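You operate a simulated robot arm through the tools that you are given. There is no shell and no other tool. Be economical: measure what you need, move in short steps, check, and stop when the job is done.

Carry out the task below with a simulated two-armed robot. There is one attempt and no reset: what you move stays moved.

Task
On the open end of the craft table, fold the striped cloth in half, so that its two short edges meet.

Only the result counts: the job must be done as asked and must still hold three seconds after the hand-in. Knocking over, shifting, dropping, spilling or breaking anything else fails it. Flat cloth is picked up by pressing the open fingertips on it (5 to 10 N) and closing them slowly along it; thin cloth reads only 2 to 8 mm in the jaws.

Robot
Two 7-joint arms with two-finger parallel grippers on one trunk, on a base that drives. Base frame: it is fixed to the floor where the robot stands at the start and does not move with it; the origin is under the middle of the robot, x ahead of it, y to its left, z up. Lengths are in mm, angles in rad, forces in N, time in s.
The left shoulder is at the start at [70, 163, 1070], the right one opposite. Places, roughly: open end of the craft table [600, -100, 800]. Payload 3.43 kg a hand.
The TCP of each hand is the grasp point between the finger pads, 34 mm short of the fingertips. In the tool frame z runs along the fingers and y along their closing line. The gripper opens to 128 mm. The fingers are 24 mm wide and 12 mm thick; the gripper's body (48 by 130 mm) begins 96 mm behind the TCP.
Orientation is told as [roll, pitch, yaw] about the base's x, y, z axes, in that order, counted from this pose: with the fingers straight down and closing along the base's y, the tool's x points along the base's -x, its y along +y and its z along -z.

Tools
- The arms move only by the tool jog_arm. It takes "left_commands", "right_commands" or both (then of equal length, played together; a hand with none holds still); each is a list of rows, each a list of 3 entries, a list of its own where there are three numbers: the gripper command, from -1 (shut) to 1 (fully open), values between in proportion, then the shift along the base's x, y, z in cm, then the turn, a rotation vector about the base's x, y, z in rad. In form: [[jaw, [tx, ty, tz], [wx, wy, wz]], ...]. A call has 1 to 20 rows; each row shifts and turns the commanded pose from where the row before left it. Each row takes 0.2 s and may step no farther than 50 mm and 0.15 rad from the row before; otherwise, or with a gripper value out of range, the whole call is refused. Where a pose cannot be reached the arm comes as near as it can. A force on the tool above 40 N (or 10 N above the force at the start of the call, whichever is more), or a blocked arm, ends the call early, and 0.2 s more pass. Each finger travels about 153 mm/s and halts on what it meets, pressing with about 28 N; the grip force reading is that of the motor and also rises with nothing between the fingers. The clock runs only during rows and for 0.2 s after the last one: add rows that do not move to give the fingers time. The reply holds the time, the measured pose of the TCP, the force on the tool along the base axes, the opening and the grip force, in the units named above and with some noise, with the torque about the TCP (base axes, N m) and any sound that the robot's microphone picked up.
- Cameras (640 x 400 px; columns grow to the right, rows downward): "scene" is now at [116.8, -25.4, 1268.3]; the picture's right is [-0.38, -0.92, 0.00], its down [-0.76, 0.32, -0.57] and it looks along [0.52, -0.22, -0.82] (base axes); focal length 226 px, centre (320, 200). "left" rides on the left gripper at [76, 11, -160] in its tool frame; the picture's right is [-0.15, 0.99, 0.00], its down [-0.88, -0.13, -0.46] and it looks along [-0.45, -0.07, 0.89] (tool axes); focal length 234 px, centre (320, 200). "right" rides on the right gripper at [76, -11, -160] in its tool frame; the picture's right is [0.15, 0.99, 0.00], its down [-0.88, 0.13, -0.46] and it looks along [-0.45, 0.07, 0.89] (tool axes); focal length 234 px, centre (320, 200). There is no depth. A picture from a camera that has moved, and an enlarged one, comes with that camera's place and axes in the base frame and with its lens.
- grab_frame(camera): a new picture of that camera. No time passes.
- move_column(by): slides the trunk up (or, below 0, down) by that many mm; the arms and the scene camera ride with it, the base frame stays. It gives what a move gives, with no picture.
- base_move(legs): drives the robot by 1 to 6 legs, each [ahead, left, turn to the left] in mm, mm and rad, along the robot's own axes; the way and the turn of a leg run together, so that a leg with both is an arc; at most 1500 mm and 3.142 rad a leg. The arms and the cameras ride along, it lands a little off, and it stops where it bumps. It gives what a move gives.
- head_to(pan, tilt): turns the head with the scene camera to pan (to the left, within 1.501 rad either way) and tilt (down, from -0.506 to 1.204), counted from straight ahead of the robot. It gives what a move gives.
- close_up(camera, box): a new picture of the part [left, top, right, bottom] of that camera's present view, enlarged. No time passes.
- sign_off(): hands the job in; it is judged then, once.

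Go step by step. Nothing tells you exact positions but the pictures and the camera data: compare them with the known pose of the tool, close in by small moves and look again before you grip or let go. The budget is 120 turns and 88 pictures, counting those below and the enlarged ones. Unless the task says otherwise, let go and move clear before handing in, and close with one line.

The tools are called after "Emit:" as a command line: name --argument value ..., lists and objects as JSON in quotes. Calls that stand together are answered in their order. jog_arm: Moves the arms, as the interface text tells. Its arguments: {"type":"object","properties":{"left_commands":{"type":"array","items":{"type":"array"}},"right_commands":{"type":"array","items":{"type":"array"}}},"required":[]} The other tools are called the same way: move_column (by) slides the trunk up or down; base_move (legs) drives the base; head_to (pan, tilt) turns the head that bears the scene camera; grab_frame (camera) takes a picture; close_up (camera, box) takes an enlarged picture of a part of a camera's view; sign_off () hands the job in.

At the start:

```text
time_s: 0.0
left_position: [567.4, 199.8, 979.8]
left_orientation: [0.0, 0.0, 0.001]
left_wrist_force: [0.0, 0.1, -0.2]
left_moment: [0.0, 0.01, 0.04]
left_opening: 127.9
left_grasp_force: 0.1
right_position: [519.2, -303.3, 954.7]
right_orientation: [0.001, -0.001, 0.0]
right_wrist_force: [0.4, -0.4, -0.1]
right_moment: [0.0, 0.02, -0.02]
right_opening: 128.0
right_grasp_force: 0.1
trunk travel left (down, up): [-550.0, 390.0]
robot x, y, heading: [-3.8, -0.7, -0.001]
head pan, tilt: [-0.393, 0.969]
```

scene: 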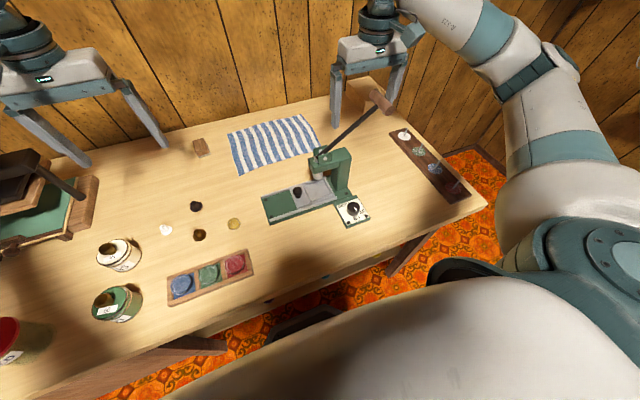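
right: 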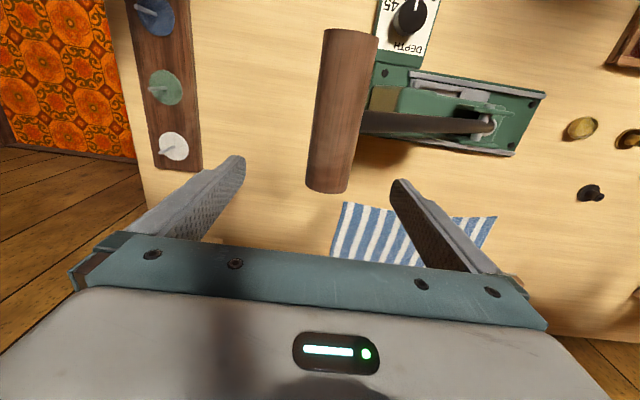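
left: 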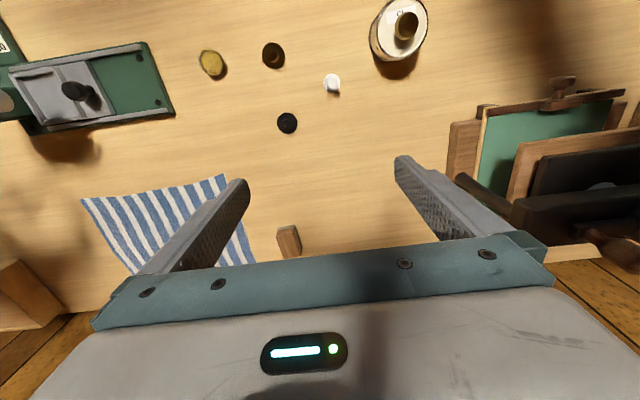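

The striped cloth lies behind the green press, at roughly x 670–890 and y −275 to 25. I'll look closer to fix its corners and the obstacles.

Emit:
close_up --camera "scene" --box '[170, 60, 430, 222]'

Emit:
head_to --pan -0.1 --tilt 0.75

Emit:
grab_frame --camera "scene"

```text
2.46 times, centred on (300, 141) of scene
camera zoom: at [116.8, -25.4, 1268.3], right [-0.38, -0.92, 0.0], down [-0.76, 0.32, -0.57], along [0.52, -0.22, -0.82], focal length 556 px, centre (369, 345)
```

zoom: 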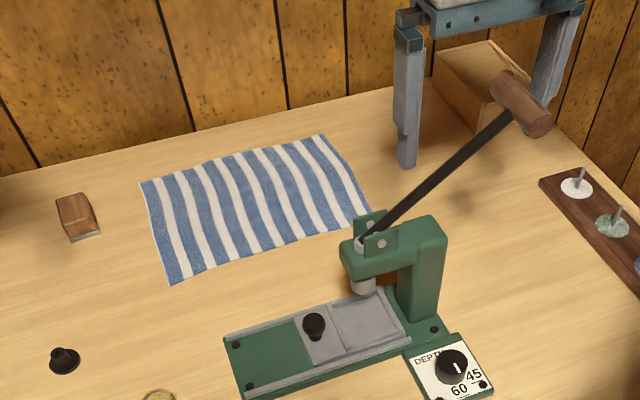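

```text
time_s: 0.8
left_position: [569.2, 200.3, 979.3]
left_orientation: [0.001, 0.002, 0.003]
left_wrist_force: [-0.9, 0.3, 0.0]
left_moment: [-0.01, -0.02, -0.01]
left_opening: 128.0
left_grasp_force: 0.1
right_position: [520.1, -304.1, 955.1]
right_orientation: [0.0, 0.001, 0.0]
right_wrist_force: [-0.4, -0.3, -0.9]
right_moment: [-0.03, -0.01, -0.01]
right_opening: 127.6
right_grasp_force: 0.0
trunk travel left (down, up): [-550.0, 390.0]
robot x, y, heading: [1.7, -2.3, 0.003]
head pan, tilt: [-0.099, 0.75]
```

```text
83 pictures are left
camera scene: at [133.1, -6.3, 1285.2], right [-0.1, -0.99, 0.0], down [-0.68, 0.07, -0.73], along [0.73, -0.07, -0.68], focal length 226 px, centre (320, 200)
```

scene: 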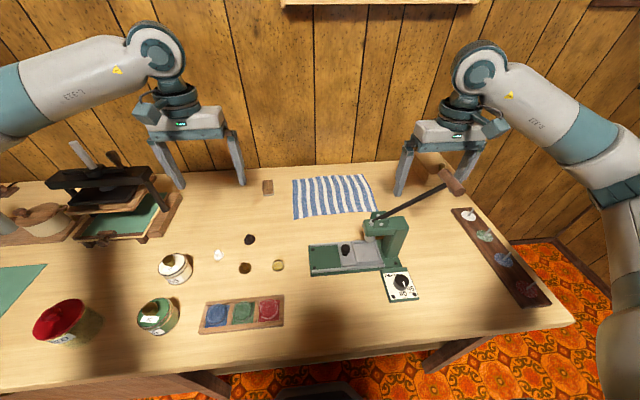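

The cloth corners are about A(887,36), B(892,−277), C(692,−270) and D(664,29). The press lever's handle is near (455,−305,1010), close to the right hand. I'll check how much room the base has in front of the table.

Emit:
head_to --pan 0.0 --tilt 1.2

Emit:
grab_frame --camera "scene"

```text
time_s: 1.7
left_position: [568.8, 199.2, 980.2]
left_orientation: [0.001, 0.001, 0.003]
left_wrist_force: [-0.5, -0.6, -0.7]
left_moment: [0.03, 0.0, 0.01]
left_opening: 128.1
left_grasp_force: 0.1
right_position: [519.7, -303.9, 954.8]
right_orientation: [0.0, -0.001, 0.002]
right_wrist_force: [-0.4, 0.5, -0.5]
right_moment: [0.02, -0.01, -0.02]
right_opening: 128.1
right_grasp_force: 0.0
trunk travel left (down, up): [-550.0, 390.0]
robot x, y, heading: [1.8, 1.9, -0.004]
head pan, tilt: [0.0, 1.201]
```

```text
82 pictures are left
camera scene: at [106.6, 2.0, 1253.6], right [0.0, -1.0, 0.0], down [-0.93, 0.0, -0.36], along [0.36, 0.0, -0.93], focal length 226 px, centre (320, 200)
```

scene: 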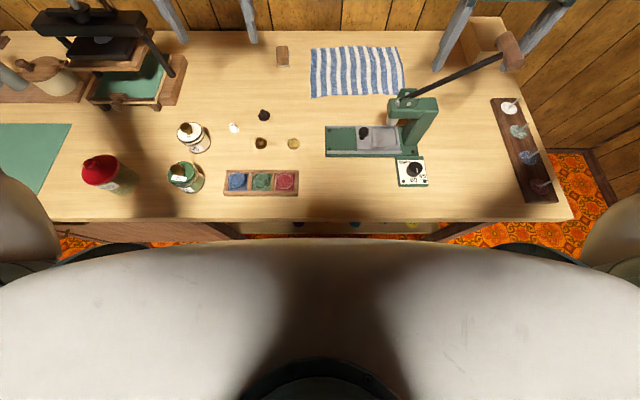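

The cloth is clear of the lever. The far corners are near the reach limit, so I'll raise both hands, lift the trunk a little and drive about 80 mm ahead. That leaves roughly 100 mm to the table's front edge.

Emit:
jog_arm --right_commands '[[0, [0, 0, 4], [0, 0, 0]], [0, [0, 0, 4], [0, 0, 0]], [0, [2, 2, 4], [0, 0, 0]], [0, [0, 0, 0], [0, 0, 0]]]'

Emit:
base_move --legs '[[70, 0, 0]]'

Emit:
grab_frame --camera "scene"

```text
time_s: 2.7
left_position: [567.8, 198.2, 980.9]
left_orientation: [0.002, 0.001, 0.0]
left_wrist_force: [-0.7, -0.8, 0.8]
left_moment: [0.06, -0.02, 0.03]
left_opening: 128.2
left_grasp_force: 0.1
right_position: [540.0, -283.7, 1074.9]
right_orientation: [0.001, 0.001, -0.001]
right_wrist_force: [0.7, -0.4, 0.0]
right_moment: [0.04, -0.02, 0.04]
right_opening: 64.1
right_grasp_force: 0.0
trunk travel left (down, up): [-550.0, 390.0]
robot x, y, heading: [-2.7, 1.2, -0.002]
head pan, tilt: [0.0, 1.201]
```

```text
time_s: 3.7
left_position: [611.7, 200.0, 978.1]
left_orientation: [0.0, 0.005, 0.001]
left_wrist_force: [-0.1, 0.6, 0.2]
left_moment: [0.02, 0.02, 0.0]
left_opening: 127.9
left_grasp_force: 0.0
right_position: [583.9, -283.2, 1072.8]
right_orientation: [0.0, 0.005, 0.0]
right_wrist_force: [-0.7, -0.8, -0.2]
right_moment: [-0.01, 0.06, -0.01]
right_opening: 64.0
right_grasp_force: 0.1
trunk travel left (down, up): [-550.0, 390.0]
robot x, y, heading: [41.1, 0.7, -0.002]
head pan, tilt: [0.0, 1.201]
stopped in leg 1: the robot was blocked; the commanded pose is now the measured one
```

```text
81 pictures are left
camera scene: at [150.4, 1.9, 1253.0], right [0.0, -1.0, 0.0], down [-0.93, 0.0, -0.36], along [0.36, 0.0, -0.93], focal length 226 px, centre (320, 200)
```

scene: 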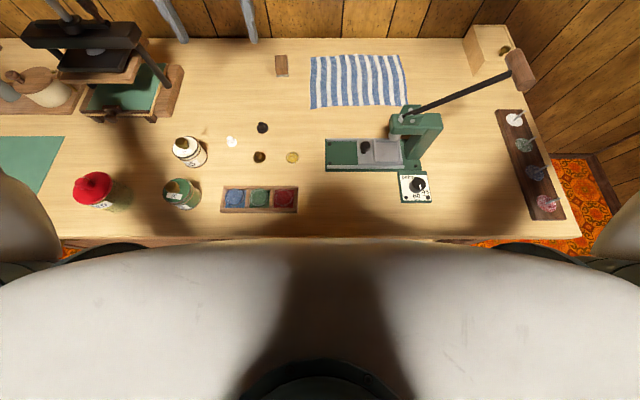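

The base stopped against the table at about +41 mm and nothing seems shifted. I'll back off slightly and re-look, then raise the trunk a bit.

Emit:
base_move --legs '[[-8, 0, 0]]'

Emit:
move_column --by 80

Emit:
grab_frame --camera "scene"

```text
time_s: 4.5
left_position: [601.6, 200.6, 979.4]
left_orientation: [-0.001, 0.002, 0.002]
left_wrist_force: [0.5, -0.1, 0.1]
left_moment: [0.01, -0.03, -0.02]
left_opening: 128.0
left_grasp_force: 0.2
right_position: [572.4, -282.4, 1073.3]
right_orientation: [0.0, 0.003, 0.0]
right_wrist_force: [0.1, 0.1, -1.0]
right_moment: [0.02, -0.01, 0.0]
right_opening: 64.2
right_grasp_force: 0.0
trunk travel left (down, up): [-550.0, 390.0]
robot x, y, heading: [32.2, -1.9, -0.001]
head pan, tilt: [0.0, 1.201]
```

```text
time_s: 5.6
left_position: [599.8, 200.1, 1058.6]
left_orientation: [0.001, 0.003, 0.003]
left_wrist_force: [0.9, -0.6, 0.1]
left_moment: [0.0, 0.04, 0.0]
left_opening: 128.0
left_grasp_force: 0.1
right_position: [572.5, -283.4, 1154.6]
right_orientation: [0.0, 0.003, 0.002]
right_wrist_force: [-0.9, 0.6, -0.9]
right_moment: [0.03, 0.01, -0.04]
right_opening: 64.2
right_grasp_force: 0.2
trunk travel left (down, up): [-630.0, 310.0]
robot x, y, heading: [30.2, -0.5, 0.004]
head pan, tilt: [0.0, 1.201]
```

```text
80 pictures are left
camera scene: at [139.0, 2.1, 1333.4], right [0.0, -1.0, 0.0], down [-0.93, 0.0, -0.36], along [0.36, 0.0, -0.93], focal length 226 px, centre (320, 200)
```

scene: 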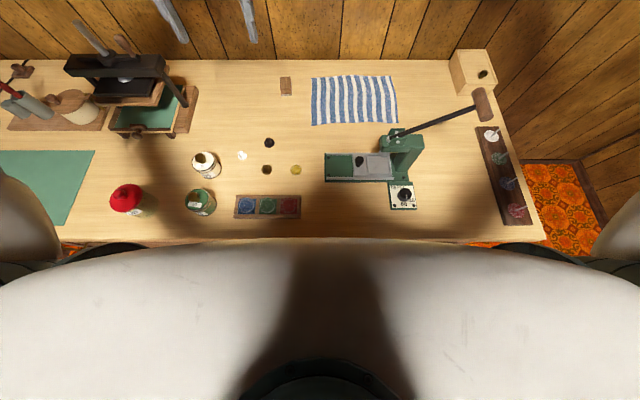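

The cloth corners now read about A(880,36), D(657,26), B(886,−266) and C(674,−266). I'll bring the left hand over the far-left corner.

Emit:
jog_arm --left_commands '[[0, [3.2, -2.3, -1.5], [0, 0, 0]], [-0.3, [3.2, -2.3, -1.5], [0, 0, 0]], [-0.3, [3.2, -2.3, -1.5], [0, 0, 0]], [-0.3, [3.2, -2.3, -1.5], [0, 0, 0]], [-0.3, [3.2, -2.3, -1.5], [0, 0, 0]], [-0.3, [3.2, -2.3, -1.5], [0, 0, 0]], [-0.3, [3.2, -2.3, -1.5], [0, 0, 0]], [-0.3, [3.2, -2.3, -1.5], [0, 0, 0]], [-0.3, [0, 0, -3], [0, 0, 0]], [-0.3, [0, 0, -3], [0, 0, 0]], [-0.3, [0, 0, -3], [0, 0, 0]], [-0.3, [0, 0, -3], [0, 0, 0]], [-0.3, [0, 0, 0], [0, 0, 0]]]'

Emit:
grab_frame --camera "left"

Emit:
grab_frame --camera "scene"

```text
time_s: 8.4
left_position: [831.9, 26.1, 822.1]
left_orientation: [0.002, -0.001, 0.001]
left_wrist_force: [-0.5, -0.3, 0.3]
left_moment: [0.02, 0.0, -0.02]
left_opening: 45.0
left_grasp_force: 0.0
left hand out of reach, approached as far as the arm can: row 8, 12
right_position: [570.8, -284.4, 1153.6]
right_orientation: [0.0, 0.002, -0.001]
right_wrist_force: [0.6, -0.7, -0.3]
right_moment: [0.02, -0.01, 0.03]
right_opening: 63.9
right_grasp_force: 0.3
trunk travel left (down, up): [-630.0, 310.0]
robot x, y, heading: [37.1, 1.2, 0.003]
head pan, tilt: [0.0, 1.201]
```

```text
79 pictures are left
camera left: at [756.9, 36.6, 982.9], right [0.15, 0.99, 0.0], down [0.88, -0.13, 0.45], along [0.45, -0.07, -0.89], focal length 234 px, centre (320, 200)
```

left: 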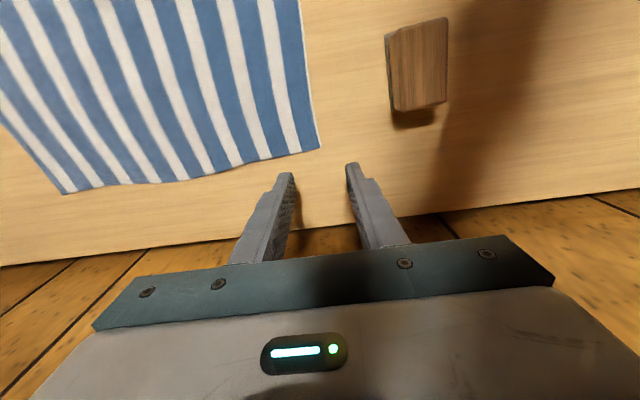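

```text
78 pictures are left
camera scene: at [138.1, 0.8, 1333.6], right [0.0, -1.0, 0.0], down [-0.93, 0.0, -0.36], along [0.36, 0.0, -0.93], focal length 226 px, centre (320, 200)
```

scene: 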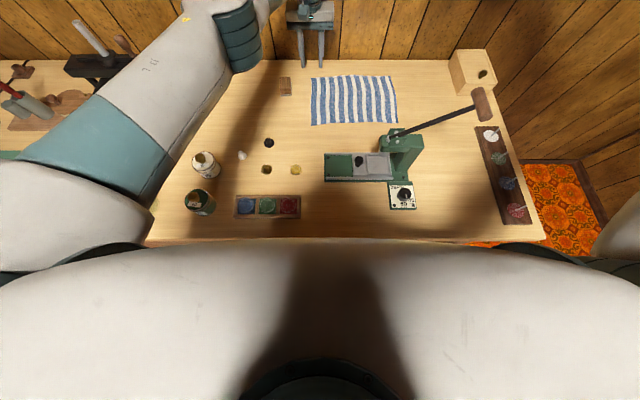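

The left wrist camera and the scene camera agree only if the cloth lies at z≈760, so the corners are about A(814,28), D(612,24), B(820,−244) and C(627,−244). I'll re-aim the left hand and bring the right hand over D.

Emit:
jog_arm --left_commands '[[-0.4, [-1.8, -0.4, 0], [0, 0, 0]], [-0.4, [-1.8, -0.4, 0], [0, 0, 0]], [-0.4, [0, 0, 0], [0, 0, 0]]]'

Emit:
jog_arm --right_commands '[[-0.4, [0.8, 4, -2], [0, 0, 0]], [-0.4, [0.8, 4, -2], [0, 0, 0]], [-0.4, [0.8, 4, -2], [0, 0, 0]], [-0.4, [0.8, 4, -2], [0, 0, 0]], [-0.4, [0.8, 4, -2], [0, 0, 0]], [-0.4, [0.8, 4, -2], [0, 0, 0]], [-0.4, [0, 4, -2], [0, 0, 0]], [-0.4, [0, 0, -4], [0, 0, 0]], [-0.4, [0, 0, -4], [0, 0, 0]], [-0.4, [0, 0, -4], [0, 0, 0]], [-0.4, [0, 0, 0], [0, 0, 0]]]'

Emit:
grab_frame --camera "left"

Emit:
grab_frame --camera "right"

Emit:
grab_frame --camera "scene"

```text
time_s: 9.2
left_position: [794.3, 19.8, 822.5]
left_orientation: [-0.001, 0.002, 0.001]
left_wrist_force: [-0.5, -0.8, -0.6]
left_moment: [0.01, 0.0, 0.0]
left_opening: 38.4
left_grasp_force: 0.0
right_position: [572.6, -281.6, 1154.8]
right_orientation: [0.0, 0.001, 0.001]
right_wrist_force: [1.1, 0.7, -0.3]
right_moment: [0.01, -0.02, 0.03]
right_opening: 63.9
right_grasp_force: 0.1
trunk travel left (down, up): [-630.0, 310.0]
robot x, y, heading: [33.5, -2.8, -0.002]
head pan, tilt: [0.0, 1.201]
```

```text
time_s: 11.6
left_position: [794.5, 20.4, 822.1]
left_orientation: [-0.001, 0.001, 0.001]
left_wrist_force: [-0.1, -0.9, -0.1]
left_moment: [-0.02, 0.02, -0.04]
left_opening: 38.4
left_grasp_force: 0.0
right_position: [620.8, -0.8, 894.1]
right_orientation: [0.0, 0.003, 0.0]
right_wrist_force: [0.5, 0.3, 0.2]
right_moment: [-0.06, 0.01, 0.01]
right_opening: 38.6
right_grasp_force: 0.0
trunk travel left (down, up): [-630.0, 310.0]
robot x, y, heading: [28.5, -1.9, -0.0]
head pan, tilt: [0.0, 1.201]
```

```text
77 pictures are left
camera left: at [720.2, 30.4, 983.4], right [0.14, 0.99, 0.0], down [0.88, -0.13, 0.45], along [0.45, -0.07, -0.89], focal length 234 px, centre (320, 200)
```

left: 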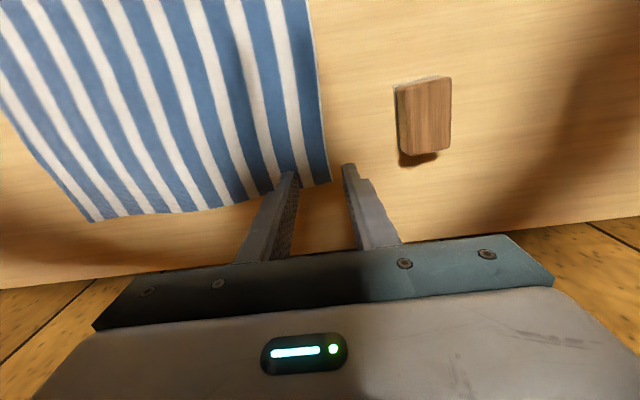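

```text
76 pictures are left
camera right: at [545.5, -11.9, 1053.5], right [-0.15, 0.99, 0.0], down [0.88, 0.13, 0.45], along [0.45, 0.07, -0.89], focal length 234 px, centre (320, 200)
```

right: 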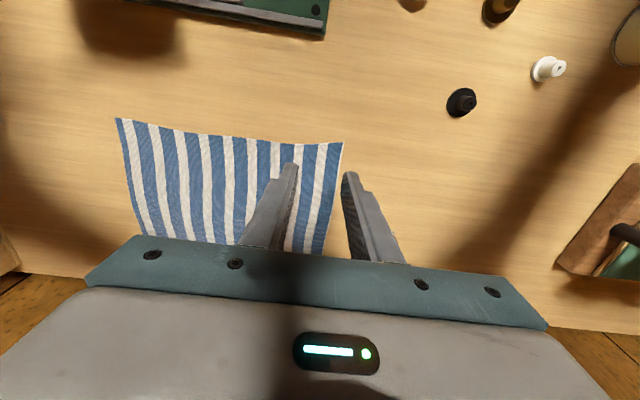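

```text
75 pictures are left
camera scene: at [138.5, 2.2, 1333.6], right [0.0, -1.0, 0.0], down [-0.93, 0.0, -0.36], along [0.36, 0.0, -0.93], focal length 226 px, centre (320, 200)
```

scene: 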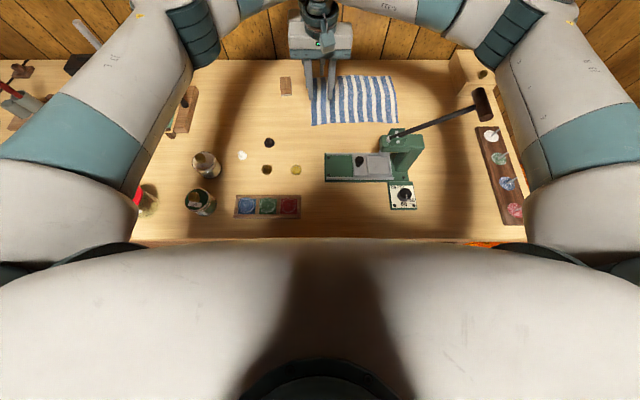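

All views agree: cloth at z≈760, corners A(814,27), D(611,27), B(825,−245), C(622,−248). I'll position both hands over the left short edge with jaws about 26 mm open, fingertips just above the cloth.

Emit:
jog_arm --left_commands '[[-0.6, [0, -0.7, 0], [0, 0, 0]], [-0.6, [0, -0.7, 0], [0, 0, 0]], [-0.6, [0, 0, -0.8], [0, 0, 0]], [-0.6, [0, 0, -0.6], [0, 0, 0]], [-0.6, [0, 0, 0], [0, 0, 0]]]' --right_commands '[[-0.6, [0.4, 0.3, -3], [0, 0, 0]], [-0.6, [0.4, 0.4, -3], [0, 0, 0]], [-0.6, [0.4, 0, -1.5], [0, 0, 0]], [-0.6, [0, 0, -1], [0, 0, 0]], [-0.6, [0, 0, 0], [0, 0, 0]]]'

Emit:
grab_frame --camera "left"

Emit:
grab_frame --camera "right"

```text
time_s: 12.8
left_position: [794.5, 5.9, 808.9]
left_orientation: [0.001, 0.002, 0.002]
left_wrist_force: [0.1, 0.5, -1.0]
left_moment: [-0.01, 0.03, 0.03]
left_opening: 25.5
left_grasp_force: 0.0
right_position: [630.2, 5.3, 810.6]
right_orientation: [0.0, 0.003, 0.0]
right_wrist_force: [0.9, 0.7, 0.0]
right_moment: [-0.01, 0.0, -0.03]
right_opening: 25.7
right_grasp_force: 0.1
trunk travel left (down, up): [-630.0, 310.0]
robot x, y, heading: [35.1, -0.9, 0.003]
head pan, tilt: [0.0, 1.201]
```

```text
74 pictures are left
camera left: at [720.1, 16.5, 968.9], right [0.14, 0.99, 0.0], down [0.88, -0.13, 0.45], along [0.45, -0.07, -0.89], focal length 234 px, centre (320, 200)
```

left: 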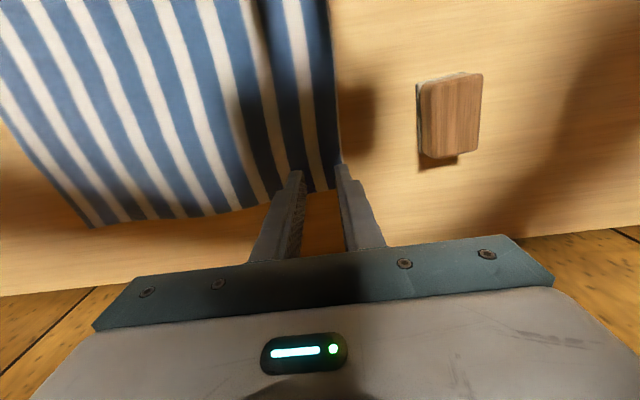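

```text
73 pictures are left
camera right: at [556.0, -6.4, 968.1], right [-0.15, 0.99, 0.0], down [0.88, 0.13, 0.45], along [0.45, 0.07, -0.89], focal length 234 px, centre (320, 200)
```

right: 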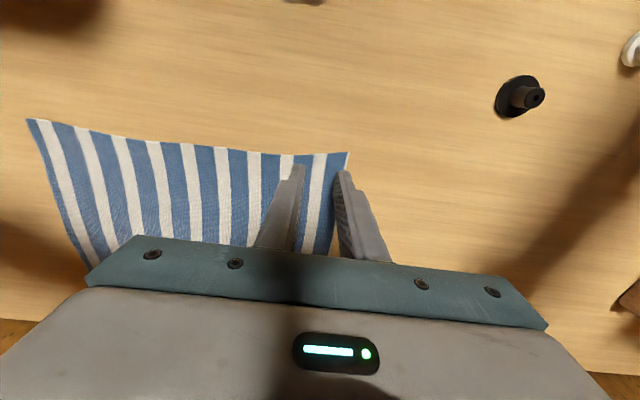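

Both hands straddle the edge zone well. I'll descend in small steps until I feel contact.

Emit:
jog_arm --left_commands '[[-0.6, [0, 0, -0.5], [0, 0, 0]], [-0.6, [0, 0, -0.4], [0, 0, 0]], [-0.6, [0, 0, -0.2], [0, 0, 0]], [-0.6, [0, 0, 0], [0, 0, 0]]]' --right_commands '[[-0.6, [0, 0, -0.5], [0, 0, 0]], [-0.6, [0, 0, -0.4], [0, 0, 0]], [-0.6, [0, 0, -0.2], [0, 0, 0]], [-0.6, [0, 0, 0], [0, 0, 0]]]'

```text
time_s: 13.8
left_position: [793.5, 5.9, 797.0]
left_orientation: [-0.001, 0.0, 0.004]
left_wrist_force: [0.2, 0.4, 0.0]
left_moment: [-0.05, 0.0, 0.0]
left_opening: 25.8
left_grasp_force: 0.2
right_position: [630.6, 5.6, 798.7]
right_orientation: [0.002, 0.0, 0.0]
right_wrist_force: [0.8, 0.5, 0.2]
right_moment: [0.0, 0.01, 0.01]
right_opening: 25.4
right_grasp_force: 0.1
trunk travel left (down, up): [-630.0, 310.0]
robot x, y, heading: [35.6, 1.9, -0.001]
head pan, tilt: [0.0, 1.201]
```

Emit:
jog_arm --left_commands '[[-0.6, [0, 0, -0.2], [0, 0, 0]], [-0.6, [0, 0, -0.1], [0, 0, 0]], [-0.6, [0, 0, 0], [0, 0, 0]]]' --right_commands '[[-0.6, [0, 0, -0.3], [0, 0, 0]], [-0.6, [0, 0, -0.1], [0, 0, 0]], [-0.6, [0, 0, 0], [0, 0, 0]]]'

```text
time_s: 14.6
left_position: [793.4, 5.7, 795.1]
left_orientation: [0.001, 0.0, 0.002]
left_wrist_force: [0.1, 0.6, 3.8]
left_moment: [0.07, -0.03, -0.01]
left_opening: 25.8
left_grasp_force: 0.0
right_position: [631.8, 4.3, 795.5]
right_orientation: [0.0, 0.0, -0.001]
right_wrist_force: [2.6, -0.8, 12.3]
right_moment: [0.02, -0.02, 0.05]
right_opening: 25.7
right_grasp_force: 0.1
trunk travel left (down, up): [-630.0, 310.0]
robot x, y, heading: [32.3, -2.0, 0.002]
head pan, tilt: [0.0, 1.201]
```

Contact at TCP z≈795, with 4 N left and 12 N right. I'll trim toward about 7 N each and check.

Emit:
jog_arm --left_commands '[[-0.6, [0, 0, -0.05], [0, 0, 0]], [-0.6, [0, 0, 0], [0, 0, 0]]]' --right_commands '[[-0.6, [0, 0, 0.05], [0, 0, 0]], [-0.6, [0, 0, 0], [0, 0, 0]]]'

```text
time_s: 15.2
left_position: [794.3, 5.9, 795.5]
left_orientation: [0.0, 0.001, 0.003]
left_wrist_force: [1.1, 0.8, 8.6]
left_moment: [0.11, -0.11, -0.02]
left_opening: 26.1
left_grasp_force: 0.1
right_position: [632.9, 5.2, 794.8]
right_orientation: [0.0, 0.001, -0.001]
right_wrist_force: [2.7, 0.3, 9.9]
right_moment: [0.04, -0.09, -0.01]
right_opening: 25.4
right_grasp_force: 0.1
trunk travel left (down, up): [-630.0, 310.0]
robot x, y, heading: [30.3, -2.0, 0.002]
head pan, tilt: [0.0, 1.201]
```

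Forces are about 9–10 N on both hands. Now I'll close slowly.

Emit:
jog_arm --left_commands '[[-0.63, [0, 0, 0], [0, 0, 0]], [-0.66, [0, 0, 0], [0, 0, 0]], [-0.69, [0, 0, 0], [0, 0, 0]], [-0.72, [0, 0, 0], [0, 0, 0]], [-0.75, [0, 0, 0], [0, 0, 0]], [-0.78, [0, 0, 0], [0, 0, 0]], [-0.81, [0, 0, 0], [0, 0, 0]], [-0.84, [0, 0, 0], [0, 0, 0]], [-0.87, [0, 0, 0], [0, 0, 0]], [-0.9, [0, 0, 0], [0, 0, 0]], [-0.93, [0, 0, 0], [0, 0, 0]], [-0.96, [0, 0, 0], [0, 0, 0]], [-1, [0, 0, 0], [0, 0, 0]], [-1, [0, 0, 0], [0, 0, 0]]]' --right_commands '[[-0.63, [0, 0, 0], [0, 0, 0]], [-0.66, [0, 0, 0], [0, 0, 0]], [-0.69, [0, 0, 0], [0, 0, 0]], [-0.72, [0, 0, 0], [0, 0, 0]], [-0.75, [0, 0, 0], [0, 0, 0]], [-0.78, [0, 0, 0], [0, 0, 0]], [-0.81, [0, 0, 0], [0, 0, 0]], [-0.84, [0, 0, 0], [0, 0, 0]], [-0.87, [0, 0, 0], [0, 0, 0]], [-0.9, [0, 0, 0], [0, 0, 0]], [-0.93, [0, 0, 0], [0, 0, 0]], [-0.96, [0, 0, 0], [0, 0, 0]], [-1, [0, 0, 0], [0, 0, 0]], [-1, [0, 0, 0], [0, 0, 0]]]'

Emit:
grab_frame --camera "left"

Emit:
grab_frame --camera "right"

```text
time_s: 18.2
left_position: [793.6, 6.2, 796.2]
left_orientation: [0.0, 0.0, 0.002]
left_wrist_force: [0.2, 0.1, 11.0]
left_moment: [0.03, -0.01, -0.01]
left_opening: 2.2
left_grasp_force: 27.5
right_position: [629.9, 4.1, 795.2]
right_orientation: [0.0, -0.001, 0.0]
right_wrist_force: [1.0, 0.2, 6.7]
right_moment: [0.03, -0.01, 0.02]
right_opening: 2.1
right_grasp_force: 28.4
trunk travel left (down, up): [-630.0, 310.0]
robot x, y, heading: [35.9, -4.5, 0.001]
head pan, tilt: [0.0, 1.201]
```

```text
72 pictures are left
camera left: at [718.8, 16.6, 956.0], right [0.14, 0.99, 0.0], down [0.88, -0.13, 0.46], along [0.45, -0.07, -0.89], focal length 234 px, centre (320, 200)
```

left: 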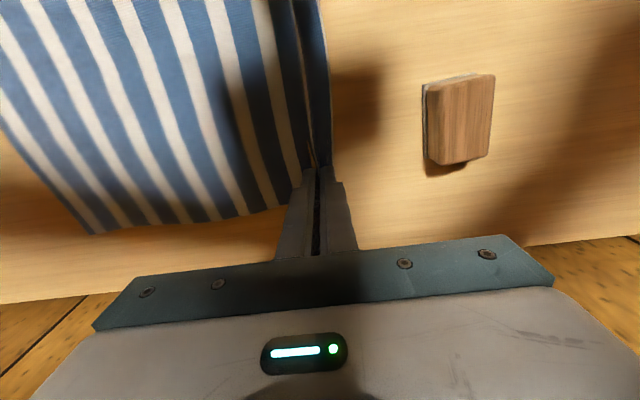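

```text
71 pictures are left
camera right: at [555.3, -6.5, 954.5], right [-0.15, 0.99, 0.0], down [0.88, 0.13, 0.46], along [0.45, 0.07, -0.89], focal length 234 px, centre (320, 200)
```

right: 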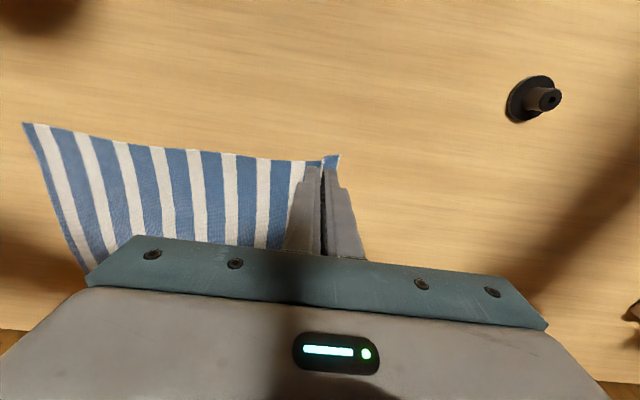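

Both hands show a pinched ridge (2.1–2.2 mm in the jaws). I'll lift 50 mm while shifting a little toward −y so nothing drags.

Emit:
jog_arm --left_commands '[[-1, [0, -0.2, 1], [0, 0, 0]], [-1, [0, -0.3, 1], [0, 0, 0]], [-1, [0, -0.5, 1.5], [0, 0, 0]], [-1, [0, -0.5, 1.5], [0, 0, 0]], [-1, [0, 0, 0], [0, 0, 0]]]' --right_commands '[[-1, [0, -0.2, 1], [0, 0, 0]], [-1, [0, -0.3, 1], [0, 0, 0]], [-1, [0, -0.5, 1.5], [0, 0, 0]], [-1, [0, -0.5, 1.5], [0, 0, 0]], [-1, [0, 0, 0], [0, 0, 0]]]'

Emit:
grab_frame --camera "left"

Emit:
grab_frame --camera "right"

Emit:
grab_frame --camera "scene"

```text
time_s: 19.4
left_position: [794.3, -7.8, 843.8]
left_orientation: [0.0, 0.001, 0.002]
left_wrist_force: [-0.5, -0.7, -0.2]
left_moment: [0.0, 0.01, -0.03]
left_opening: 2.5
left_grasp_force: 27.9
right_position: [633.7, -8.8, 844.5]
right_orientation: [0.0, 0.003, -0.002]
right_wrist_force: [0.2, 0.1, -0.2]
right_moment: [0.02, 0.0, -0.01]
right_opening: 2.2
right_grasp_force: 28.4
trunk travel left (down, up): [-630.0, 310.0]
robot x, y, heading: [29.3, -1.4, 0.004]
head pan, tilt: [0.0, 1.201]
```

```text
70 pictures are left
camera left: at [720.6, 3.1, 1003.7], right [0.14, 0.99, 0.0], down [0.88, -0.13, 0.45], along [0.45, -0.07, -0.89], focal length 234 px, centre (320, 200)
```

left: 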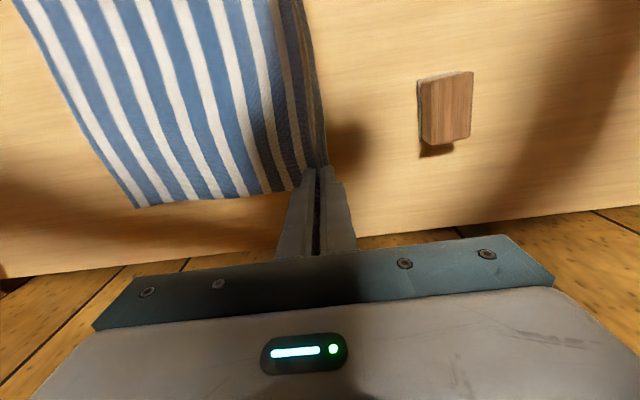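

```text
69 pictures are left
camera right: at [557.8, -21.2, 1003.1], right [-0.15, 0.99, 0.0], down [0.88, 0.13, 0.45], along [0.45, 0.07, -0.89], focal length 234 px, centre (320, 200)
```

right: 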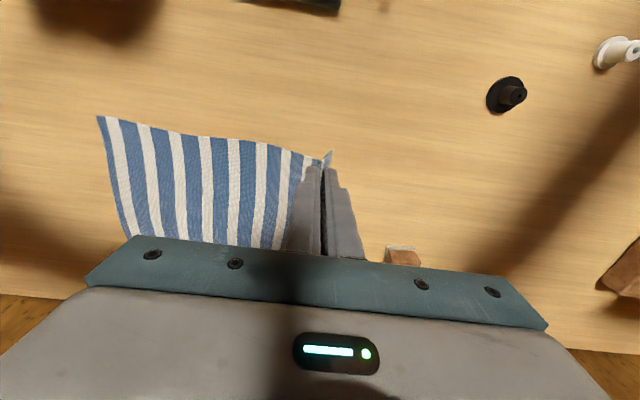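

```text
68 pictures are left
camera scene: at [139.3, 2.3, 1333.4], right [0.0, -1.0, 0.0], down [-0.93, 0.0, -0.36], along [0.36, 0.0, -0.93], focal length 226 px, centre (320, 200)
```

scene: 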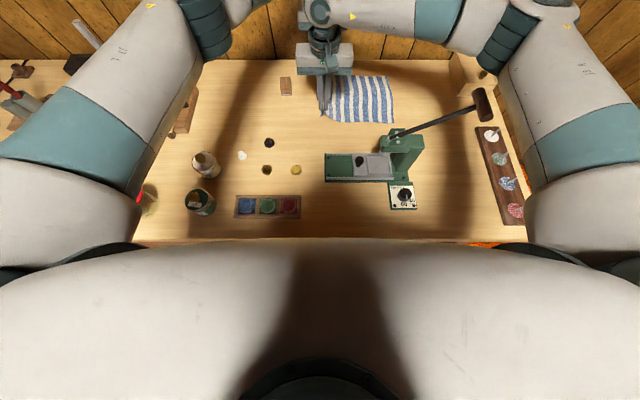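

Both corners are held. I'll carry them up and over the fold line (y≈−109), starting to tilt the hands so the fingers point toward +y. After that I'll check clearance and the hold.

Emit:
jog_arm --left_commands '[[-1, [0.1, -1.5, 2], [0.05, 0, 0]], [-1, [0.1, -2.5, 1.8], [0.05, 0, 0]], [-1, [0.1, -3.2, 1.2], [0.05, 0, 0]], [-1, [0.1, -3.6, 0.7], [0.05, 0, 0]], [-1, [0, 0, 0], [0, 0, 0]]]' --right_commands '[[-1, [0.1, -1.5, 2], [0.05, 0, 0]], [-1, [0.1, -2.5, 1.8], [0.05, 0, 0]], [-1, [0.1, -3.2, 1.2], [0.05, 0, 0]], [-1, [0.1, -3.6, 0.7], [0.05, 0, 0]], [-1, [0, 0, 0], [0, 0, 0]]]'

Emit:
grab_frame --camera "scene"

Emit:
grab_frame --camera "right"

```text
time_s: 20.6
left_position: [780.9, -71.9, 891.7]
left_orientation: [0.165, 0.001, 0.002]
left_wrist_force: [0.4, 1.2, -0.4]
left_moment: [-0.08, 0.04, 0.0]
left_opening: 2.3
left_grasp_force: 28.2
left hand out of reach, approached as far as the arm can: row 3, 4
right_position: [634.7, -118.4, 901.6]
right_orientation: [0.199, 0.002, -0.001]
right_wrist_force: [-0.5, 0.1, -0.4]
right_moment: [-0.07, -0.03, -0.03]
right_opening: 2.1
right_grasp_force: 27.8
trunk travel left (down, up): [-630.0, 310.0]
robot x, y, heading: [30.0, -0.5, -0.004]
head pan, tilt: [0.0, 1.201]
```

```text
67 pictures are left
camera scene: at [139.1, 2.9, 1333.5], right [0.0, -1.0, 0.0], down [-0.93, 0.0, -0.36], along [0.36, 0.0, -0.93], focal length 226 px, centre (320, 200)
```

scene: 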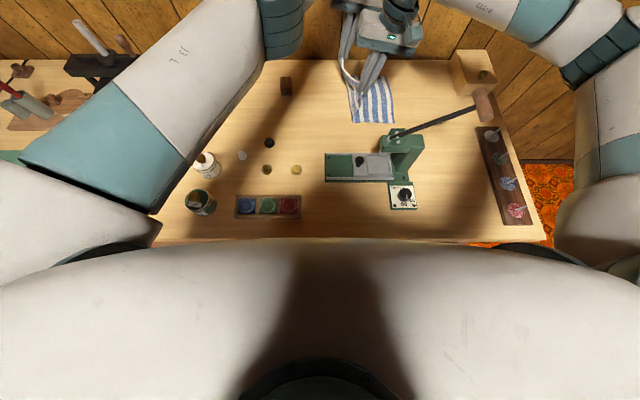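

```text
66 pictures are left
camera right: at [559.7, -160.8, 1054.9], right [-0.15, 0.97, 0.2], down [0.88, 0.04, 0.47], along [0.45, 0.24, -0.86], focal length 234 px, centre (320, 200)
```

right: 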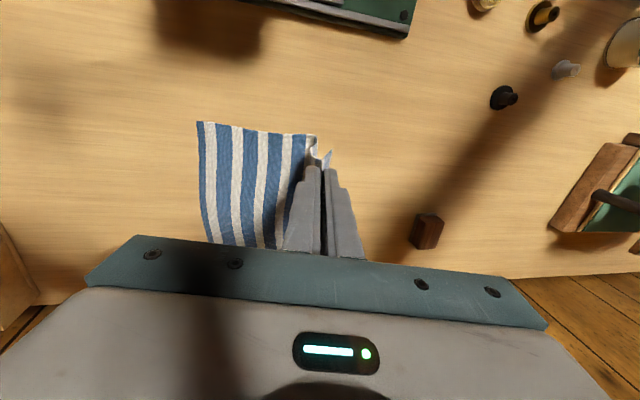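

The left arm runs out of reach, so I'll use the base: a sideways drive carries both hands along. First I'll bring both hands back level at y≈−20 with slack cloth, then drive 150 mm to the right.

Emit:
jog_arm --left_commands '[[-1, [0, 1.3, -0.5], [-0.04, 0, 0]], [-1, [0.4, 1.3, -0.5], [-0.04, 0, 0]], [-1, [0.6, 1.3, -1.0], [-0.04, 0, 0]], [-1, [0.5, 1.3, -1.2], [-0.045, 0, 0]], [-1, [0, 0, 0], [0, 0, 0]]]' --right_commands '[[-1, [0, 2.4, -0.5], [0, 0, 0]], [-1, [0, 2.4, -0.8], [0, 0, 0]], [-1, [0, 2.5, -1.3], [0, 0, 0]], [-1, [0, 2.5, -1.5], [0, 0, 0]], [-1, [0, 0, 0], [0, 0, 0]]]'

Emit:
base_move --legs '[[0, -70, 0]]'

Emit:
grab_frame --camera "scene"

```text
time_s: 21.8
left_position: [794.8, -20.7, 860.3]
left_orientation: [0.035, 0.001, 0.001]
left_wrist_force: [0.2, 0.0, -0.2]
left_moment: [0.0, -0.03, 0.03]
left_opening: 2.1
left_grasp_force: 28.1
right_position: [635.0, -20.4, 861.4]
right_orientation: [0.202, 0.0, -0.002]
right_wrist_force: [0.0, -0.3, 0.6]
right_moment: [-0.01, -0.02, -0.01]
right_opening: 2.0
right_grasp_force: 28.0
trunk travel left (down, up): [-630.0, 310.0]
robot x, y, heading: [30.5, -1.0, -0.006]
head pan, tilt: [0.0, 1.201]
```

```text
time_s: 22.8
left_position: [796.3, -89.9, 860.7]
left_orientation: [0.036, 0.001, 0.002]
left_wrist_force: [0.3, -0.3, 0.0]
left_moment: [0.07, -0.01, 0.04]
left_opening: 2.4
left_grasp_force: 27.7
right_position: [635.2, -92.2, 861.7]
right_orientation: [0.201, 0.004, 0.0]
right_wrist_force: [0.1, -0.2, 0.1]
right_moment: [0.02, -0.03, 0.01]
right_opening: 2.1
right_grasp_force: 28.0
trunk travel left (down, up): [-630.0, 310.0]
robot x, y, heading: [30.0, -69.4, -0.001]
head pan, tilt: [0.0, 1.201]
```

```text
65 pictures are left
camera scene: at [138.8, -68.9, 1333.5], right [0.0, -1.0, 0.0], down [-0.93, 0.0, -0.36], along [0.36, 0.0, -0.93], focal length 226 px, centre (320, 200)
```

scene: 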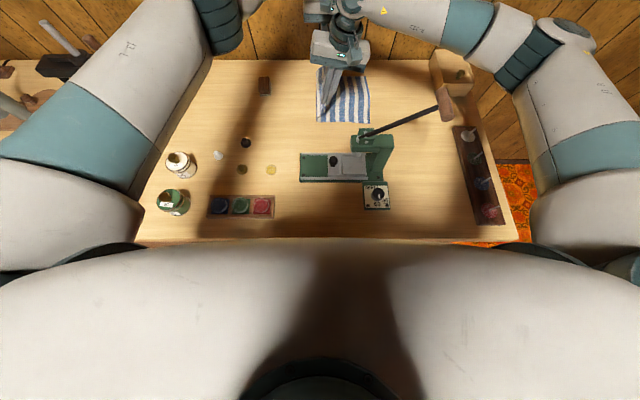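

That worked cleanly. I'll drive another 90 mm to the right with the cloth held.

Emit:
base_move --legs '[[0, -90, 0]]'

Emit:
grab_frame --camera "scene"

Emit:
grab_frame --camera "right"

Emit:
grab_frame --camera "left"

```text
time_s: 23.9
left_position: [795.0, -181.0, 860.3]
left_orientation: [0.037, 0.0, 0.0]
left_wrist_force: [-0.7, -0.5, 0.3]
left_moment: [0.05, 0.01, -0.01]
left_opening: 2.1
left_grasp_force: 27.7
right_position: [635.0, -181.5, 861.0]
right_orientation: [0.201, 0.002, 0.001]
right_wrist_force: [-0.4, -0.5, -0.4]
right_moment: [-0.01, -0.03, -0.03]
right_opening: 2.0
right_grasp_force: 28.2
trunk travel left (down, up): [-630.0, 310.0]
robot x, y, heading: [33.2, -160.8, -0.006]
head pan, tilt: [0.0, 1.201]
```

```text
64 pictures are left
camera scene: at [138.8, -158.8, 1333.5], right [0.0, -1.0, 0.0], down [-0.93, 0.0, -0.36], along [0.36, 0.0, -0.93], focal length 226 px, centre (320, 200)
```

scene: 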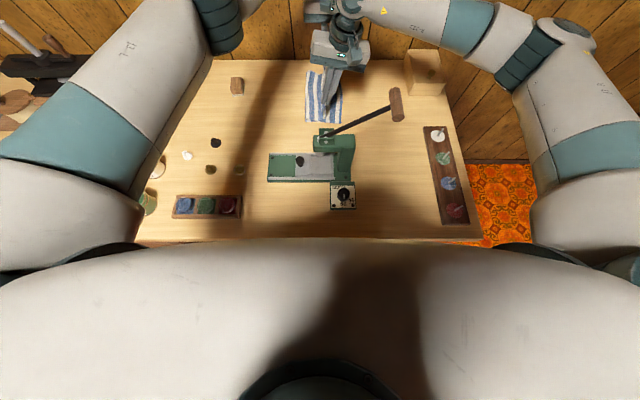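

```text
63 pictures are left
camera right: at [560.4, -224.3, 1015.8], right [-0.15, 0.97, 0.2], down [0.88, 0.04, 0.47], along [0.45, 0.24, -0.86], focal length 234 px, centre (320, 200)
```

right: 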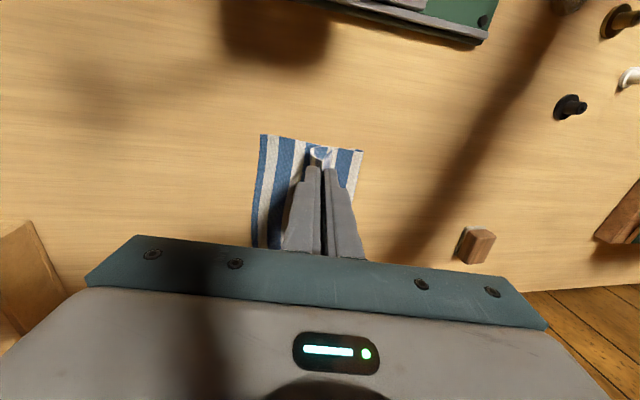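

```text
62 pictures are left
camera left: at [721.3, -175.5, 1021.2], right [0.15, 0.99, 0.04], down [0.88, -0.15, 0.45], along [0.45, -0.03, -0.89], focal length 234 px, centre (320, 200)
```

left: 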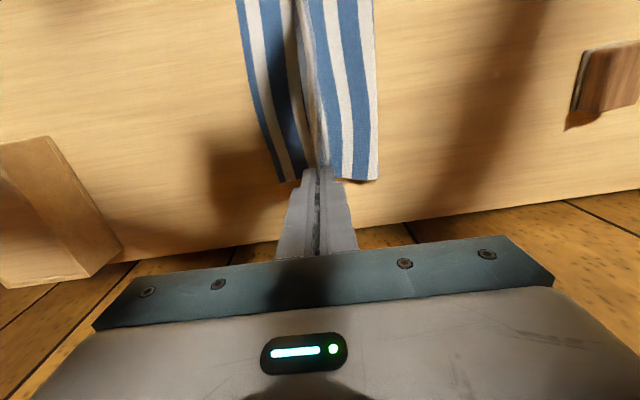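

The cloth is folding over well. The resting edge now lies at y≈−226 and the fold side at y≈−110. I'll lower both hands toward the resting edge, tilting only the right hand further.

Emit:
jog_arm --left_commands '[[-1, [0.15, -0.3, -1.1], [0, 0, 0]], [-1, [0.15, -0.3, -1.1], [0, 0, 0]], [-1, [0.15, -0.3, -1.1], [0, 0, 0]], [-1, [0.15, -0.3, -1.1], [0, 0, 0]], [-1, [0.15, -0.3, -0.8], [0, 0, 0]], [-1, [0, 0, 0], [0, 0, 0]]]' --right_commands '[[-1, [0.1, -0.6, -1.2], [0.06, 0, 0]], [-1, [0.1, -0.6, -1.2], [0.06, 0, 0]], [-1, [0.1, -0.6, -1.2], [0.06, 0, 0]], [-1, [0.1, -0.6, -1.2], [0.06, 0, 0]], [-1, [0.1, -0.6, -1], [0.06, 0, 0]], [-1, [0, 0, 0], [0, 0, 0]]]'

Emit:
grab_frame --camera "scene"

Emit:
grab_frame --camera "right"

Emit:
grab_frame --camera "left"

```text
time_s: 25.4
left_position: [802.9, -194.3, 807.1]
left_orientation: [0.036, 0.002, 0.002]
left_wrist_force: [0.5, 0.5, 0.3]
left_moment: [-0.02, -0.02, 0.01]
left_opening: 2.2
left_grasp_force: 28.0
right_position: [642.2, -209.8, 804.3]
right_orientation: [0.499, 0.001, 0.0]
right_wrist_force: [-0.5, 0.4, 0.6]
right_moment: [-0.03, 0.04, 0.0]
right_opening: 2.2
right_grasp_force: 28.3
trunk travel left (down, up): [-630.0, 310.0]
robot x, y, heading: [31.1, -160.4, -0.012]
head pan, tilt: [0.0, 1.201]
```

```text
61 pictures are left
camera scene: at [138.7, -157.1, 1333.5], right [0.0, -1.0, 0.0], down [-0.93, 0.0, -0.36], along [0.36, 0.0, -0.93], focal length 226 px, centre (320, 200)
```

scene: 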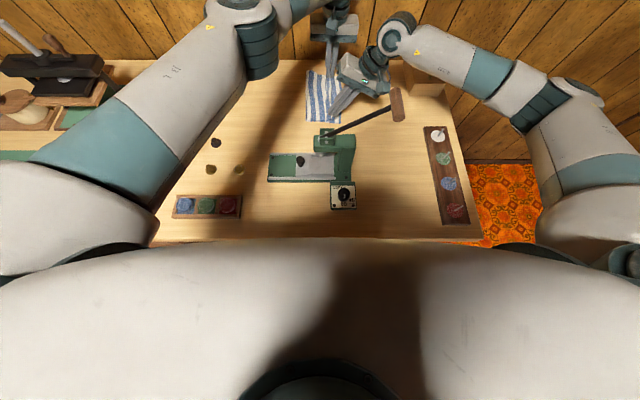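

```text
60 pictures are left
camera right: at [566.5, -296.7, 938.7], right [-0.15, 0.87, 0.47], down [0.88, -0.1, 0.46], along [0.45, 0.49, -0.75], focal length 234 px, centre (320, 200)
```

right: 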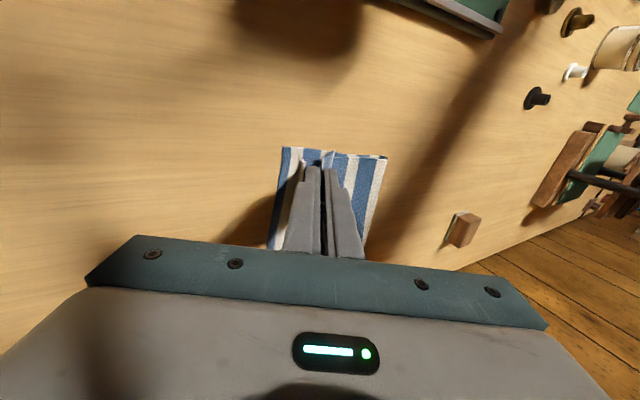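

```text
59 pictures are left
camera left: at [729.1, -188.8, 968.3], right [0.15, 0.99, 0.03], down [0.88, -0.14, 0.45], along [0.45, -0.04, -0.89], focal length 234 px, centre (320, 200)
```

left: 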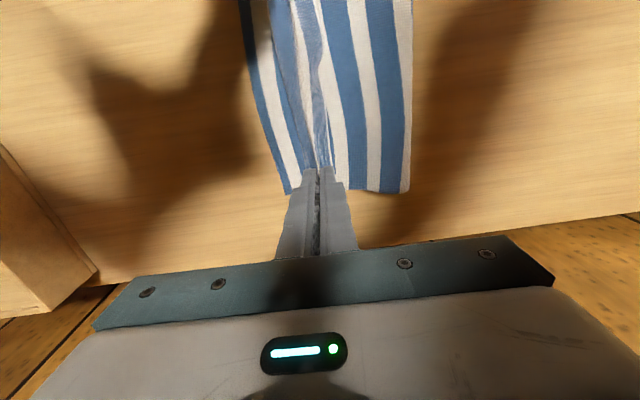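

Both pinches hover about 13 mm above the table at y≈−193, as wanted. I'll lower 6 mm and then open slightly, leaving room so nothing drags.

Emit:
jog_arm --left_commands '[[-1, [0, 0, -0.3], [0, 0, 0]], [-1, [0, 0, -0.3], [0, 0, 0]], [-1, [0, 0, 0], [0, 0, 0]], [-0.9, [0, 0, 0], [0, 0, 0]], [-0.8, [0, 0, 0], [0, 0, 0]], [-0.75, [0, 0, 0], [0, 0, 0]], [-0.75, [0, 0, 0], [0, 0, 0]]]' --right_commands '[[-1, [0, 0, -0.3], [0, 0, 0]], [-1, [0, 0, -0.2], [0, 0, 0]], [-1, [0, 0, 0], [0, 0, 0]], [-0.9, [0, 0, 0], [0, 0, 0]], [-0.8, [0, 0, 0], [0, 0, 0]], [-0.75, [0, 0, 0], [0, 0, 0]], [-0.75, [0, 0, 0], [0, 0, 0]]]'

Emit:
grab_frame --camera "right"

Emit:
grab_frame --camera "left"

```text
time_s: 26.9
left_position: [803.1, -194.8, 801.8]
left_orientation: [0.035, 0.001, 0.001]
left_wrist_force: [-0.6, 0.2, 0.0]
left_moment: [0.0, -0.02, 0.02]
left_opening: 15.9
left_grasp_force: 0.1
right_position: [640.9, -210.0, 800.9]
right_orientation: [0.502, -0.001, 0.001]
right_wrist_force: [1.8, 1.5, 10.6]
right_moment: [0.09, 0.0, 0.04]
right_opening: 12.0
right_grasp_force: 0.0
trunk travel left (down, up): [-630.0, 310.0]
robot x, y, heading: [32.9, -162.7, 0.002]
head pan, tilt: [0.0, 1.201]
```

```text
58 pictures are left
camera right: at [565.6, -296.5, 934.5], right [-0.15, 0.87, 0.47], down [0.88, -0.1, 0.46], along [0.45, 0.49, -0.75], focal length 234 px, centre (320, 200)
```

right: 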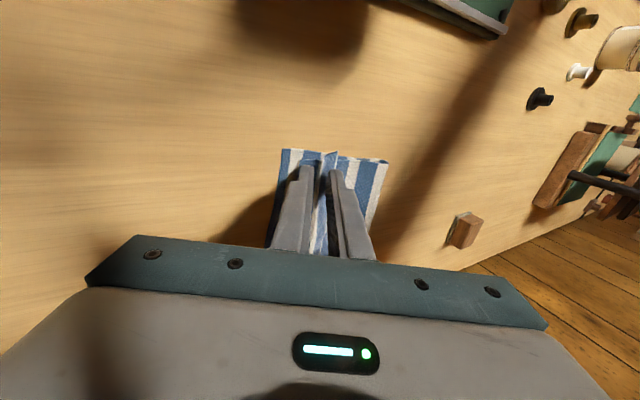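

```text
57 pictures are left
camera left: at [728.0, -189.2, 962.5], right [0.15, 0.99, 0.03], down [0.88, -0.15, 0.45], along [0.45, -0.04, -0.89], focal length 234 px, centre (320, 200)
```

left: 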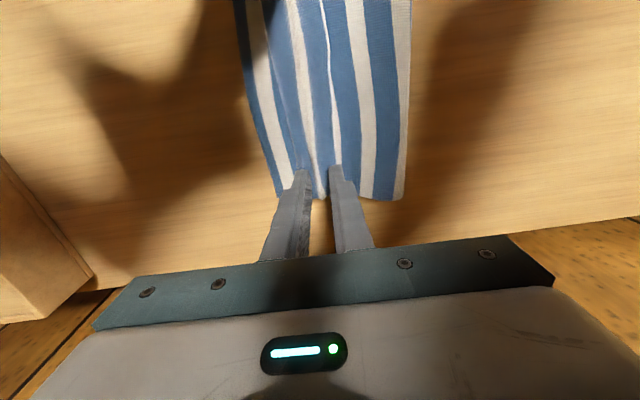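

Released. I'll back both hands off, left straight up and right along its own axis, then look.

Emit:
jog_arm --left_commands '[[-0.75, [0, 0, 1], [0, 0, 0]], [-0.75, [0, 0, 2], [0, 0, 0]], [-0.75, [0, 0, 4], [0, 0, 0]], [-0.75, [0, 0, 4], [0, 0, 0]], [-0.75, [-4, 2, 2], [0, 0, 0]], [-0.75, [-4, 2, 2], [0, 0, 0]], [-0.75, [0, 0, 0], [0, 0, 0]]]' --right_commands '[[-0.75, [0, -0.3, 0.6], [0, 0, 0]], [-0.75, [0, -0.9, 1.7], [0, 0, 0]], [-0.75, [0, -1.5, 2.8], [0, 0, 0]], [-0.75, [0, -1.5, 2.8], [0, 0, 0]], [-0.75, [0, -1.5, 2.8], [0, 0, 0]], [-0.75, [0, -1.5, 2.8], [0, 0, 0]], [-0.75, [0, 0, 0], [0, 0, 0]]]'

Emit:
grab_frame --camera "scene"

Emit:
grab_frame --camera "right"

Emit:
grab_frame --camera "left"

```text
time_s: 28.6
left_position: [725.2, -155.9, 951.5]
left_orientation: [0.035, 0.003, 0.002]
left_wrist_force: [-0.6, -0.5, 0.3]
left_moment: [0.06, 0.0, 0.01]
left_opening: 16.2
left_grasp_force: 0.0
right_position: [641.3, -283.0, 934.9]
right_orientation: [0.498, 0.004, -0.002]
right_wrist_force: [-0.5, -0.6, -0.4]
right_moment: [-0.03, 0.04, 0.04]
right_opening: 16.1
right_grasp_force: 0.0
trunk travel left (down, up): [-630.0, 310.0]
robot x, y, heading: [30.2, -160.9, 0.0]
head pan, tilt: [0.0, 1.201]
```

```text
56 pictures are left
camera scene: at [140.0, -158.5, 1333.3], right [0.0, -1.0, 0.0], down [-0.93, 0.0, -0.36], along [0.36, 0.0, -0.93], focal length 226 px, centre (320, 200)
```

scene: 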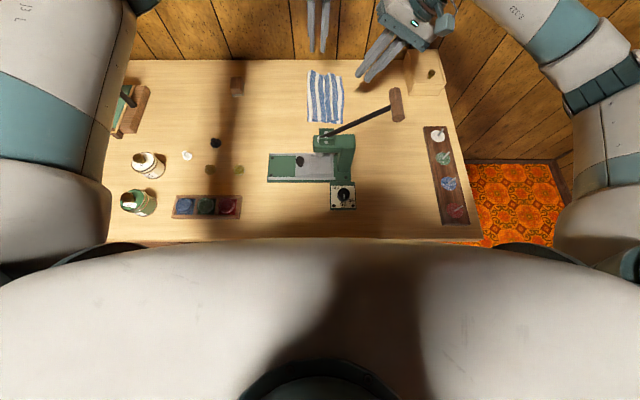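

```text
55 pictures are left
camera right: at [566.2, -369.1, 1069.5], right [-0.14, 0.87, 0.47], down [0.88, -0.1, 0.46], along [0.45, 0.48, -0.75], focal length 234 px, centre (320, 200)
```

right: 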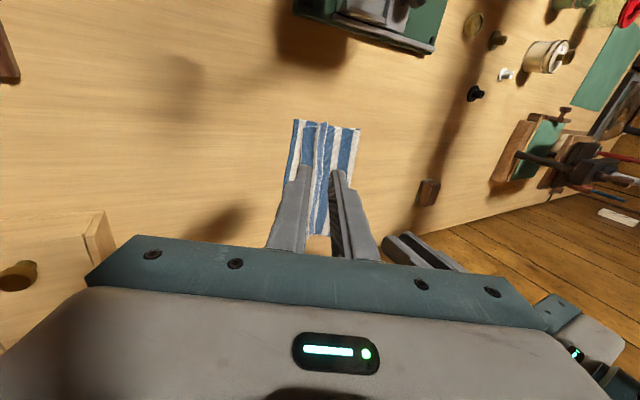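

```text
54 pictures are left
camera left: at [650.8, -150.4, 1112.3], right [0.15, 0.99, 0.04], down [0.88, -0.15, 0.45], along [0.45, -0.03, -0.89], focal length 234 px, centre (320, 200)
```

left: 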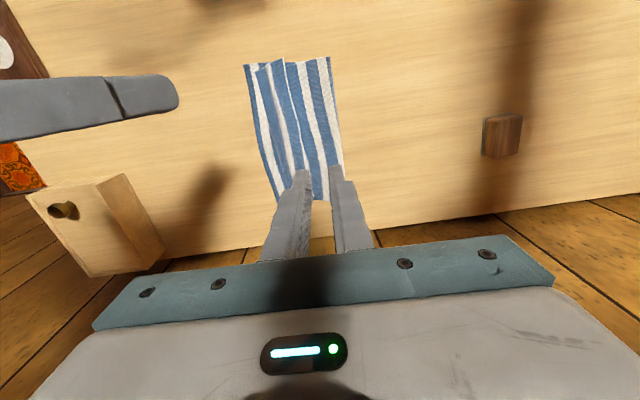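

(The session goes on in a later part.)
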